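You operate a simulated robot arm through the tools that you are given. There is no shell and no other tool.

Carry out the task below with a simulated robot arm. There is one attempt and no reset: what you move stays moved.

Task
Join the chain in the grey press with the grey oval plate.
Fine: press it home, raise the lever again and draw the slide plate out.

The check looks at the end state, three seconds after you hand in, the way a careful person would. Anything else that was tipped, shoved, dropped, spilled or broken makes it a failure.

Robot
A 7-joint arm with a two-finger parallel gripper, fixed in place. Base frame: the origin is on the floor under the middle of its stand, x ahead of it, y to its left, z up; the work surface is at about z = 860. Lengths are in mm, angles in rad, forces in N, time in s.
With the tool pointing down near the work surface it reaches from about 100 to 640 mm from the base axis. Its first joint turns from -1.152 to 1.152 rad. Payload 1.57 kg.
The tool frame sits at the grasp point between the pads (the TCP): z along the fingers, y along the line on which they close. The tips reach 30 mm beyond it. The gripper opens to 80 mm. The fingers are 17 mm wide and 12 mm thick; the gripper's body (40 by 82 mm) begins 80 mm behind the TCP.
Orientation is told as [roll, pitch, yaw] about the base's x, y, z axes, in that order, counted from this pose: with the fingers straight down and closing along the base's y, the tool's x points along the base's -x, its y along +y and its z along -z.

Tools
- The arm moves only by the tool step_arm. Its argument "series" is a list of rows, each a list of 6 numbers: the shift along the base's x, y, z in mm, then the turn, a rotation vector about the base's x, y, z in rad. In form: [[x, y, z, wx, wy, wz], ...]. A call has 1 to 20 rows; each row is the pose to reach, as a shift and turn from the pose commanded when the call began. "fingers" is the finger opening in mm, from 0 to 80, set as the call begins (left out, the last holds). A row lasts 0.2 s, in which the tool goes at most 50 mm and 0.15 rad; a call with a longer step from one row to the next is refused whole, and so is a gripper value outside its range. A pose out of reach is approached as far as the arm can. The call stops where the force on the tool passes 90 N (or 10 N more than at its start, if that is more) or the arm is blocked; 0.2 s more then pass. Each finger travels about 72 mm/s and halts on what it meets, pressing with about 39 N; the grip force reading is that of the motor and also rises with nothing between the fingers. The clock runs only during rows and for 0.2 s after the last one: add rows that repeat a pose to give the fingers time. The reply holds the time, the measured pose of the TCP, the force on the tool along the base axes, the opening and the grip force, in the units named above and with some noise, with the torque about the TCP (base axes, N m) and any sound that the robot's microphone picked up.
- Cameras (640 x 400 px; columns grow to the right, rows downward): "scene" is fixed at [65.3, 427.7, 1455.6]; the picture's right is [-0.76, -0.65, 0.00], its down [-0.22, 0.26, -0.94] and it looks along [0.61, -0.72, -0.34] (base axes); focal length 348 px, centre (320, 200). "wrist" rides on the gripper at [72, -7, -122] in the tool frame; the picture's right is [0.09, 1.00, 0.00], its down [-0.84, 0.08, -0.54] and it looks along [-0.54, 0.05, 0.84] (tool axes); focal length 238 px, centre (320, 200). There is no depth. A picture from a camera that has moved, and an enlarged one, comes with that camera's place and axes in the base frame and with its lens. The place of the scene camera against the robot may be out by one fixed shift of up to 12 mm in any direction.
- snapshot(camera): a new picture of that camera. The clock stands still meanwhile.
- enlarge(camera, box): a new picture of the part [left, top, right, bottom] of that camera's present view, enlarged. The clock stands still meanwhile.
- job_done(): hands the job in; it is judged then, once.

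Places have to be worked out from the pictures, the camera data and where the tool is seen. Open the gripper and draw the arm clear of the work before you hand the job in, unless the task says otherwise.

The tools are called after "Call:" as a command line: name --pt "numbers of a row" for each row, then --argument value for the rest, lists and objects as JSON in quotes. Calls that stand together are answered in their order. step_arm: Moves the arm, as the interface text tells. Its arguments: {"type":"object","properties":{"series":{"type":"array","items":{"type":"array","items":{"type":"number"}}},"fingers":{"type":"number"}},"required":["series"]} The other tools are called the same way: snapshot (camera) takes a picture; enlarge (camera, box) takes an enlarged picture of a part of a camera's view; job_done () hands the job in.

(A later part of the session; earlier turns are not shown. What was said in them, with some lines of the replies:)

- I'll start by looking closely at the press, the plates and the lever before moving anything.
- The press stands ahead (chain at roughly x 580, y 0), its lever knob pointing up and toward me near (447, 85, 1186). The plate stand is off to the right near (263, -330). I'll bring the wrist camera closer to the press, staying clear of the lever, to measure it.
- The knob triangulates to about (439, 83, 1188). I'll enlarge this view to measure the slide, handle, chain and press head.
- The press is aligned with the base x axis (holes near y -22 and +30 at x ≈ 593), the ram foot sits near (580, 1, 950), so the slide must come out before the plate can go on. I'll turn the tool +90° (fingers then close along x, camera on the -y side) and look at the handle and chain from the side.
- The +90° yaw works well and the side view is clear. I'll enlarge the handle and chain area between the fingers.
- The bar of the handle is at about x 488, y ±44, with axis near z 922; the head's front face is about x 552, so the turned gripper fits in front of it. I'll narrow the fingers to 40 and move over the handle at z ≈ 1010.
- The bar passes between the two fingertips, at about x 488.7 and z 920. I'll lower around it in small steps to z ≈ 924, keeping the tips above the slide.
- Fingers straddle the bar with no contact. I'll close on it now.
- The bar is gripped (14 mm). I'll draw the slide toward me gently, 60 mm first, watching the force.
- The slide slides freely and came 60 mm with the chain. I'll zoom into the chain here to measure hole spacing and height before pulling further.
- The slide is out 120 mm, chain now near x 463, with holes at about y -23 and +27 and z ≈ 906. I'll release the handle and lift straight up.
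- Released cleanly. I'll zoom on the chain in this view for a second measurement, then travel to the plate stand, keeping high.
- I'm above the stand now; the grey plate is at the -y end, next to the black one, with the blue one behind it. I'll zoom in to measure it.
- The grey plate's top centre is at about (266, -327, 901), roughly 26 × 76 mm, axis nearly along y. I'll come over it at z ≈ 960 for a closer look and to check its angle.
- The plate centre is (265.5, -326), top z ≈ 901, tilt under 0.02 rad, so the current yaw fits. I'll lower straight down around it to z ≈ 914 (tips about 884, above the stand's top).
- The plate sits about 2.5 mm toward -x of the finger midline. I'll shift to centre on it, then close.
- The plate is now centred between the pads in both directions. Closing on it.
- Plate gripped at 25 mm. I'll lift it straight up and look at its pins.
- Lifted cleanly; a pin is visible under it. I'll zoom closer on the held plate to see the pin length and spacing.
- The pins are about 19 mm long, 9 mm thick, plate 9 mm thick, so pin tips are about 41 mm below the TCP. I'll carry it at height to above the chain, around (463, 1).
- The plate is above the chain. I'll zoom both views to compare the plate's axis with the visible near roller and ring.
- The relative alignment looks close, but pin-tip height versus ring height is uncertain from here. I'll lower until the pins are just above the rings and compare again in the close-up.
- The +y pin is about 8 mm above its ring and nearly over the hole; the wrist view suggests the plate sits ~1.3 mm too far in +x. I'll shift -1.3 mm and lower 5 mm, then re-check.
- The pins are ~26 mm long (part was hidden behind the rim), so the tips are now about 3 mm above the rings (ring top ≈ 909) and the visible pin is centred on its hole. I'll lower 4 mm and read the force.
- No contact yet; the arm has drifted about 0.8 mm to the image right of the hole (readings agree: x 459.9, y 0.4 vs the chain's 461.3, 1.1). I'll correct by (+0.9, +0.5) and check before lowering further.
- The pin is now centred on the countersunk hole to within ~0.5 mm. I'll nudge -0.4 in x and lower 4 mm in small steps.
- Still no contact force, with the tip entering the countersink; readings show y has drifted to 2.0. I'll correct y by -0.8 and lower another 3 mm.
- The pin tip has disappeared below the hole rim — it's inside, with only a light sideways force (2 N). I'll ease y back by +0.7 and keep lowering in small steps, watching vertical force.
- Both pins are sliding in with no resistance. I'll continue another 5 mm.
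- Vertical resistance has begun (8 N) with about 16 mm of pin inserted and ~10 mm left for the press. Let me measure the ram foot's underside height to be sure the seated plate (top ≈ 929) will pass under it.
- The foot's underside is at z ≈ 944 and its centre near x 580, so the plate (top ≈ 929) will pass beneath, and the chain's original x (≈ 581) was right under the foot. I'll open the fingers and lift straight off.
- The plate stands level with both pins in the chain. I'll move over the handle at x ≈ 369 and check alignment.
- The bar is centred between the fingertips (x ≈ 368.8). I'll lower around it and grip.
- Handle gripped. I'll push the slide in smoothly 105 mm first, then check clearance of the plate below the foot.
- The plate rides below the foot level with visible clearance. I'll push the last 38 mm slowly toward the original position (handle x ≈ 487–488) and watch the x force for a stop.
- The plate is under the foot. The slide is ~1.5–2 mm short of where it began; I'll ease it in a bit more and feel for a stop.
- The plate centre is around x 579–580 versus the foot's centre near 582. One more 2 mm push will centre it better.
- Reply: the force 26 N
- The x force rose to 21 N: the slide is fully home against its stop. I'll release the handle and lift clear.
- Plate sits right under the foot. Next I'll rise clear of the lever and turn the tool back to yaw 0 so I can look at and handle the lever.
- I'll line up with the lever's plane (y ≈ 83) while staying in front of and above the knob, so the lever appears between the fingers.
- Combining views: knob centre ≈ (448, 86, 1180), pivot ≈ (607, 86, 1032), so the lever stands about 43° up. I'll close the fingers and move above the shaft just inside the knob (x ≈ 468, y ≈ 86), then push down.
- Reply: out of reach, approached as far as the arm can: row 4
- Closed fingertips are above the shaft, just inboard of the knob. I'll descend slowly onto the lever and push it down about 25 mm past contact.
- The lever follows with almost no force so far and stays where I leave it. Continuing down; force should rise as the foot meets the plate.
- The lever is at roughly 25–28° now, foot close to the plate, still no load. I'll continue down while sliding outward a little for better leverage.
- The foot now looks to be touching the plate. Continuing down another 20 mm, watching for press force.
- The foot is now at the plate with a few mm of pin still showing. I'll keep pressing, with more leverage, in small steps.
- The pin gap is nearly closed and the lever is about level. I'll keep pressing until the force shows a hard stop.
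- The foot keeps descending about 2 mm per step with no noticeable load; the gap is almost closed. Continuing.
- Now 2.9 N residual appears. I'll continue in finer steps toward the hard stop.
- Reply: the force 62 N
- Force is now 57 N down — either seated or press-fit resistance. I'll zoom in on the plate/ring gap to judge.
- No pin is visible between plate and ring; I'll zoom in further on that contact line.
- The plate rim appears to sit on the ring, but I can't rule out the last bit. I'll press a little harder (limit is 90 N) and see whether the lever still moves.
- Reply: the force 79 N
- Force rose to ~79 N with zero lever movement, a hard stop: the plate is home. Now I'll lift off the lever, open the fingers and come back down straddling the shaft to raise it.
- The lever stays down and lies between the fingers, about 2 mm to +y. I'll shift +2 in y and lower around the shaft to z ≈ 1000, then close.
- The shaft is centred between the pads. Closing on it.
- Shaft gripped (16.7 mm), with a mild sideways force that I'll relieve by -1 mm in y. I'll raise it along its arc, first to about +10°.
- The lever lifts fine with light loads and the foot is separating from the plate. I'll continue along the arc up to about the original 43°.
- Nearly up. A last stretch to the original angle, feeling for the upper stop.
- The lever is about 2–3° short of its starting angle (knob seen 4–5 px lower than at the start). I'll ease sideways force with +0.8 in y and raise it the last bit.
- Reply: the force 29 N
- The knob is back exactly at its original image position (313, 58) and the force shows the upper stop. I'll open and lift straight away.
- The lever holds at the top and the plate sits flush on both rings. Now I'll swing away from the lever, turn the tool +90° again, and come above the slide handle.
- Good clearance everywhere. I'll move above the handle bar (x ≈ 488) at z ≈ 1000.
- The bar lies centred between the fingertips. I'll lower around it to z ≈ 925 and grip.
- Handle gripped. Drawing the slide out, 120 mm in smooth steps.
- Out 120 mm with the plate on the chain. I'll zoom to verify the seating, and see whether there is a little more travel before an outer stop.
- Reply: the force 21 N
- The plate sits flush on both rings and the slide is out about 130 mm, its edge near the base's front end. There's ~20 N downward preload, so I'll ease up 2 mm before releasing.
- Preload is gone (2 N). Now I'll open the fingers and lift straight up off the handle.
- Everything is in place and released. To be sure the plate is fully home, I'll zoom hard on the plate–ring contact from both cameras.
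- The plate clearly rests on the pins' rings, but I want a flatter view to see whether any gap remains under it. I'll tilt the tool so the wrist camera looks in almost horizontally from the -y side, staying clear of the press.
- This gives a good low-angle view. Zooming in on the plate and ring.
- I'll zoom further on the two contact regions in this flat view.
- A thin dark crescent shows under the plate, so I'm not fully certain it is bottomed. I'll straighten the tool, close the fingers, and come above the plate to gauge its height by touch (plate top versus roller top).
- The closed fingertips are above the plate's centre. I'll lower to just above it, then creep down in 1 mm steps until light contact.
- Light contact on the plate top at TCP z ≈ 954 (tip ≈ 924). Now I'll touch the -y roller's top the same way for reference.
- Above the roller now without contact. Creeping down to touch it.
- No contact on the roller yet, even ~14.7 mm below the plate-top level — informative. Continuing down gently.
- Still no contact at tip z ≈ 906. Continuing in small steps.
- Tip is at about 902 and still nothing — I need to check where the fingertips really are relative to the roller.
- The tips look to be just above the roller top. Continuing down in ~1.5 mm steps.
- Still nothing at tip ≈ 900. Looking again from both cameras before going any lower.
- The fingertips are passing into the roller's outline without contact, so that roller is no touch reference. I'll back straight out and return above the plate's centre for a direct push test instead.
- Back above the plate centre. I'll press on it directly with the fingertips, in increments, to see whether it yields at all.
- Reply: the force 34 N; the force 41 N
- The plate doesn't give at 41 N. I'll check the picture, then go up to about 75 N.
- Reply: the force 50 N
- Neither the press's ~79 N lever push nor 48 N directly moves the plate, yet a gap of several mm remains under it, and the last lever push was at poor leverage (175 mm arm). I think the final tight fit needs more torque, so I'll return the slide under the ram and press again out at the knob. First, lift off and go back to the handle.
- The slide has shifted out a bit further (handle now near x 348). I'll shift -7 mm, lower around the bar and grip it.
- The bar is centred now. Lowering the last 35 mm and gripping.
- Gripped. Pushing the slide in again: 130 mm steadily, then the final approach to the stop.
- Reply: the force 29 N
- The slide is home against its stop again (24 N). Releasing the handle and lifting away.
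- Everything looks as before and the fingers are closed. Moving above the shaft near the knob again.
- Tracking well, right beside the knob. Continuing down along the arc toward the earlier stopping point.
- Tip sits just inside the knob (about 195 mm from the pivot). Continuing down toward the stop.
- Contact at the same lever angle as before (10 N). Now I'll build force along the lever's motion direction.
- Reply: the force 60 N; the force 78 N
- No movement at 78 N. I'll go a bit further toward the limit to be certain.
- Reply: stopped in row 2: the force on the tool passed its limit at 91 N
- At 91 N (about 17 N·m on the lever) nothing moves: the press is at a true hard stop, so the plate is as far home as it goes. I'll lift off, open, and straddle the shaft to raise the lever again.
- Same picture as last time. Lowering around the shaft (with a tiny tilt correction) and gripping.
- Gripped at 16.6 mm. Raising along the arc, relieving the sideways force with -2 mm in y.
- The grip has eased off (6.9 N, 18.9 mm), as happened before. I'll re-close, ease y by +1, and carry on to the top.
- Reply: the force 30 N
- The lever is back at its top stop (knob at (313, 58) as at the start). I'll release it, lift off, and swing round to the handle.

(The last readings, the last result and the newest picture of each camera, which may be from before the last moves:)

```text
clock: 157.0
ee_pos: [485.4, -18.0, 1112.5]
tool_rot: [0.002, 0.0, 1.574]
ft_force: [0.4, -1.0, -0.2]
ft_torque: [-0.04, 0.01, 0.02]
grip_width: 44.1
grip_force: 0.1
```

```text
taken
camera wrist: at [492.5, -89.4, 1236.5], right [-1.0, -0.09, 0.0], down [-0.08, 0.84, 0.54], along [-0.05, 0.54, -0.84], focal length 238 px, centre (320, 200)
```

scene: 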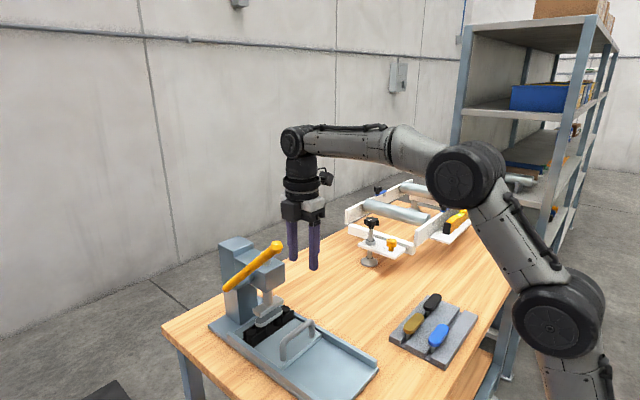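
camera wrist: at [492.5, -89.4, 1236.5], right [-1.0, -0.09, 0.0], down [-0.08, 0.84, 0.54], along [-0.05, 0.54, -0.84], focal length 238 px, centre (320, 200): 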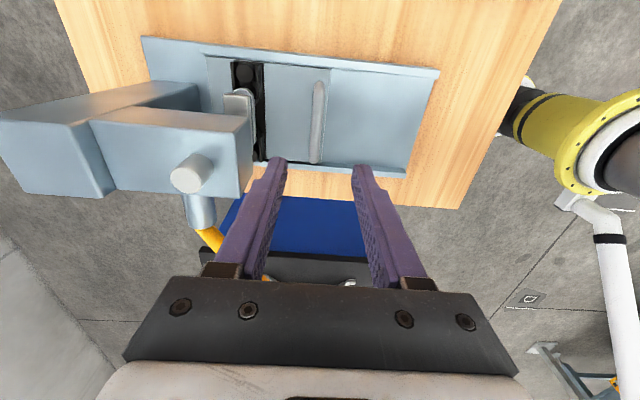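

The lever holds at the top. Moving above the handle (x ≈ 488) and down around the bar.

Call:
step_arm --pt "1 8 -25 0 0 0" --pt "2.5 16 -50 0 0 0" --pt "2.5 19 -80 0 0 0" --pt "2.5 19 -112 0 0 0" --pt "2.5 19 -112 0 0 0"

Call:
snapshot --camera "wrist"

```text
clock: 158.2
ee_pos: [485.9, 0.8, 1002.8]
tool_rot: [0.0, 0.001, 1.571]
ft_force: [0.7, -0.3, -1.2]
ft_torque: [0.03, 0.0, 0.0]
grip_width: 44.0
grip_force: 0.1
```

```text
taken
camera wrist: at [492.6, -70.8, 1125.6], right [-1.0, -0.09, 0.0], down [-0.08, 0.84, 0.54], along [-0.05, 0.54, -0.84], focal length 238 px, centre (320, 200)
```

wrist: 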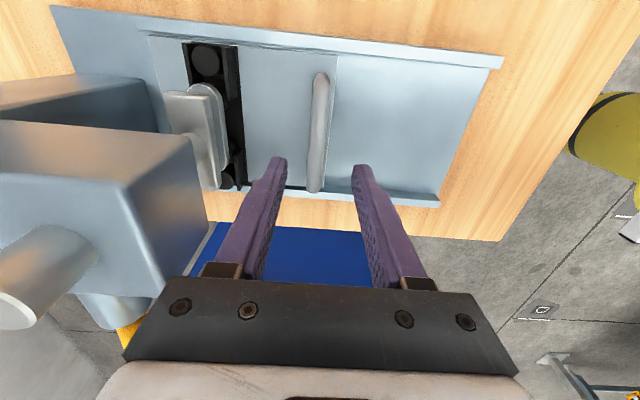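

The bar is about 3 mm toward +x of my midline; I'll shift +2.7, lower to z ≈ 925 and grip.

Call:
step_arm --pt "2.7 0 -20 0 0 0" --pt "2.7 0 -40 0 0 0" --pt "2.7 0 -58 0 0 0" --pt "2.7 0 -71 0 0 0" --pt "2.7 0 -77.5 0 0 0" --pt "2.7 0 -77.5 0 0 0"

Call:
step_arm --pt "0 0 0 0 0 0" --pt "0 0 0 0 0 0" --pt "0 0 0 0 0 0" --fingers 6

```text
clock: 159.6
ee_pos: [489.2, 1.3, 925.4]
tool_rot: [0.001, 0.0, 1.57]
ft_force: [0.0, -0.1, 0.4]
ft_torque: [0.0, 0.01, 0.01]
grip_width: 43.9
grip_force: 0.1
```

```text
clock: 160.4
ee_pos: [488.5, 1.2, 924.8]
tool_rot: [0.003, -0.001, 1.571]
ft_force: [-10.1, 0.4, 3.6]
ft_torque: [0.0, 0.0, 0.02]
grip_width: 13.8
grip_force: 30.5
```

Handle gripped. Drawing the slide out 132 mm.

Call:
step_arm --pt "-5 0 0 0 0 0" --pt "-12 0 0 0 0 0" --pt "-22 0 0 0 0 0" --pt "-33 0 0 0 0 0" --pt "-44 0 0 0 0 0" --pt "-55 0 0 0 0 0" --pt "-66 0 0 0 0 0" --pt "-77 0 0 0 0 0" --pt "-88 0 0 0 0 0" --pt "-98 0 0 0 0 0" --pt "-108 0 0 0 0 0" --pt "-116 0 0 0 0 0" --pt "-123 0 0 0 0 0" --pt "-129 0 0 0 0 0" --pt "-132 0 0 0 0 0" --pt "-132 0 0 0 0 0"

Call:
snapshot --camera "wrist"

Call:
enlarge --camera "scene" --box '[200, 220, 400, 400]'

```text
clock: 163.8
ee_pos: [358.0, 0.5, 924.8]
tool_rot: [0.004, 0.002, 1.572]
ft_force: [0.7, 16.0, -15.9]
ft_torque: [0.3, 0.02, -0.01]
grip_width: 13.8
grip_force: 30.3
```

```text
taken
camera wrist: at [365.6, -70.9, 1047.4], right [-1.0, -0.09, 0.0], down [-0.08, 0.84, 0.54], along [-0.05, 0.54, -0.84], focal length 238 px, centre (320, 200)
```

wrist: 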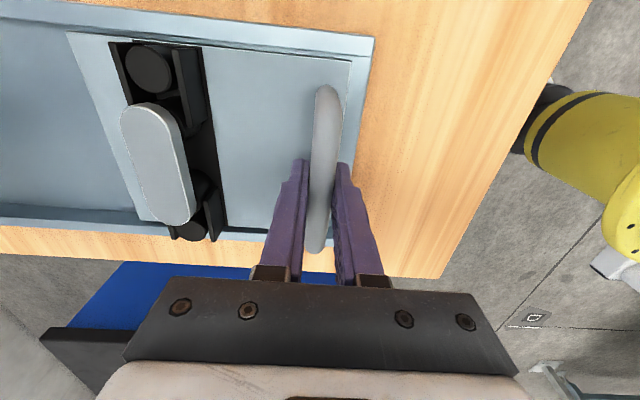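

```text
2.22 times, centred on (300, 310) of scene
camera zoom: at [65.5, 428.1, 1455.5], right [-0.76, -0.65, 0.0], down [-0.22, 0.26, -0.94], along [0.61, -0.72, -0.34], focal length 772 px, centre (364, -44)
```

zoom: 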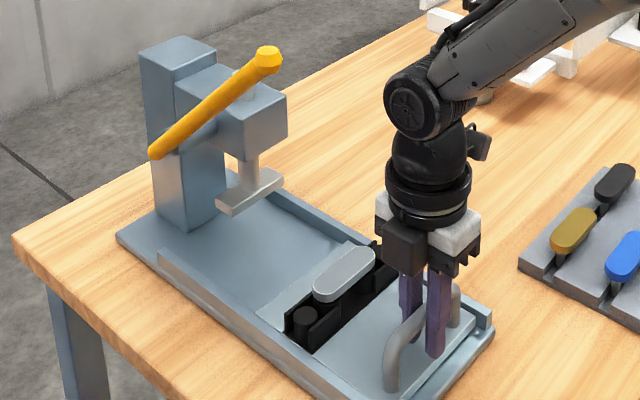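

The slide is out. I'll relieve the small y and z preloads, then release.

Call:
step_arm --pt "0 1 -0.8 0 0 0" --pt "0 2 -1.5 0 0 0" --pt "0 2 -1.5 0 0 0"

Call:
step_arm --pt "0 0 0 0 0 0" --pt "0 0 0 0 0 0" --pt "0 0 0 0 0 0" --pt "0 0 15 0 0 0" --pt "0 0 40 0 0 0" --pt "0 0 75 0 0 0" --pt "0 0 110 0 0 0" --pt "0 0 140 0 0 0" --pt "0 0 140 0 0 0" --fingers 46

Call:
snapshot --camera "wrist"

Call:
enlarge --camera "scene" --box '[280, 315, 340, 375]'

```text
clock: 164.6
ee_pos: [359.6, 0.6, 923.6]
tool_rot: [-0.004, 0.002, 1.572]
ft_force: [-1.1, -13.8, 1.8]
ft_torque: [-0.12, 0.02, -0.11]
grip_width: 13.9
grip_force: 30.1
```

```text
clock: 166.6
ee_pos: [360.8, 1.1, 1062.4]
tool_rot: [0.001, 0.0, 1.571]
ft_force: [0.4, -0.6, -0.3]
ft_torque: [-0.02, 0.02, 0.02]
grip_width: 46.2
grip_force: 0.1
```

```text
taken
camera wrist: at [366.3, -70.6, 1185.8], right [-1.0, -0.09, 0.0], down [-0.08, 0.84, 0.54], along [-0.05, 0.54, -0.84], focal length 238 px, centre (320, 200)
```

wrist: 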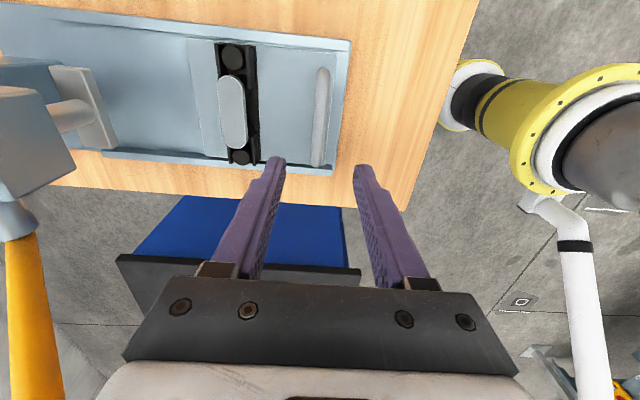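

```text
6.67 times, centred on (310, 345) of scene
camera zoom: at [65.3, 427.7, 1455.6], right [-0.76, -0.65, 0.0], down [-0.22, 0.26, -0.94], along [0.61, -0.72, -0.34], focal length 2317 px, centre (387, -767)
```

zoom: 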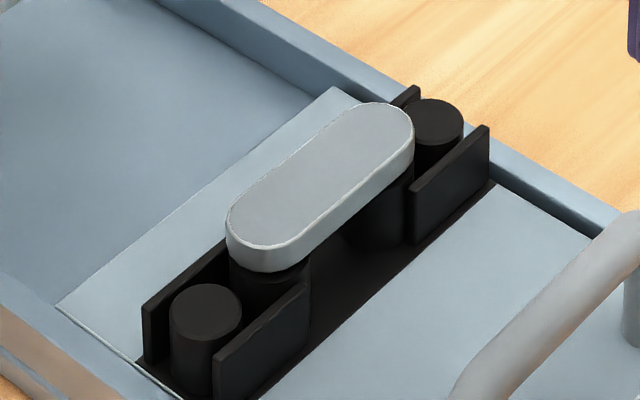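

The plate is unchanged on a verified hard stop, the slide is about 130 mm out, and the lever is up. I'll retreat the arm up and back, well clear of the work.

Call:
step_arm --pt "-5 -10 30 0 0 0" --pt "-10 -20 60 0 0 -0.143" --pt "-15 -30 90 0 0 -0.286" --pt "-20 -40 115 0 0 -0.428" --pt "-25 -45 140 0 0 -0.571" --pt "-30 -45 160 0 0 -0.714" --pt "-35 -45 180 0 0 -0.857" --pt "-40 -45 195 0 0 -1.0" --pt "-45 -45 205 0 0 -1.142" --pt "-50 -45 215 0 0 -1.285" --pt "-50 -45 220 0 0 -1.428" --pt "-50 -45 225 0 0 -1.571" --pt "-50 -45 225 0 0 -1.571" --fingers 60

Call:
snapshot --camera "scene"

Call:
snapshot --camera "wrist"

Call:
enlarge --camera "scene" --box '[190, 220, 480, 400]'

```text
clock: 169.4
ee_pos: [308.7, -43.0, 1287.5]
tool_rot: [0.001, -0.002, 0.0]
ft_force: [0.8, 0.3, -0.6]
ft_torque: [0.02, 0.0, 0.0]
grip_width: 60.2
grip_force: 0.0
```

```text
taken
```

scene: 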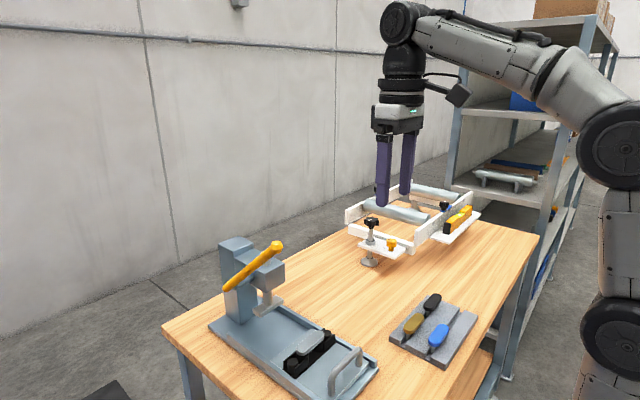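

```text
taken
camera wrist: at [237.2, -49.5, 1411.0], right [-0.09, 1.0, 0.0], down [0.84, 0.08, 0.54], along [0.54, 0.05, -0.84], focal length 238 px, centre (320, 200)
```

wrist: 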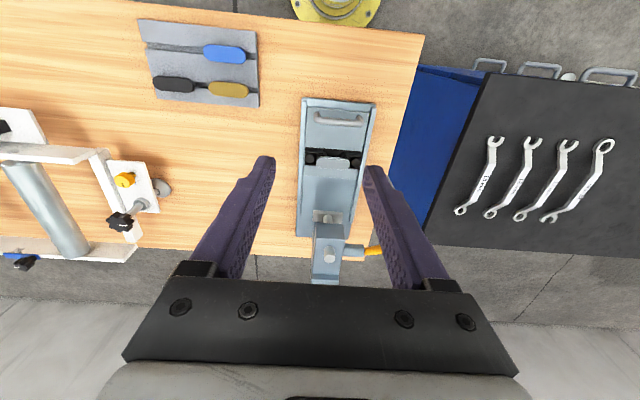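

```text
2.21 times, centred on (335, 310) of scene
camera zoom: at [65.3, 427.7, 1455.6], right [-0.76, -0.65, 0.0], down [-0.22, 0.26, -0.94], along [0.61, -0.72, -0.34], focal length 767 px, centre (287, -43)
```

zoom: 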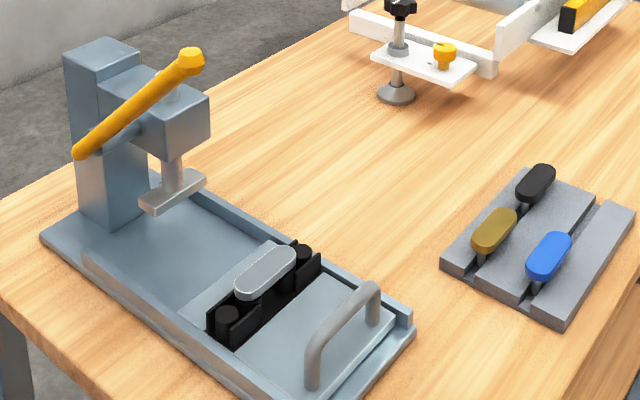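

Final state: the grey plate is pressed to the hard stop in the chain and the lever is back at its top stop. The slide is about 130 mm out, the other plates look undisturbed, and the open gripper is well clear. Handing in.

Call:
job_done

```text
The job is handed in.
```

The job is handed in. The grey oval plate is in the chain and pressed as far as the press would take it. A gap of roughly 4 mm still shows under the plate, so I can't say for certain that it is fully home.

- **Pressing:** I pressed it twice. Both times the lever stopped dead at the same angle and would not move, even at 91 N on the second press. Between the two I also pushed straight down on the plate with about 48 N, slightly off centre, and it did not move either. I think the pins have bottomed out, but I judged that from pictures and touch and did not confirm it.
- **Lever:** It is raised to its top stop, back at its starting angle.
- **Slide plate:** It is drawn out about 130 mm, with its edge near the front of the base.
- **Everything else:** The black, gold and blue plates look undisturbed on their stand. The gripper is open and the arm is well clear.
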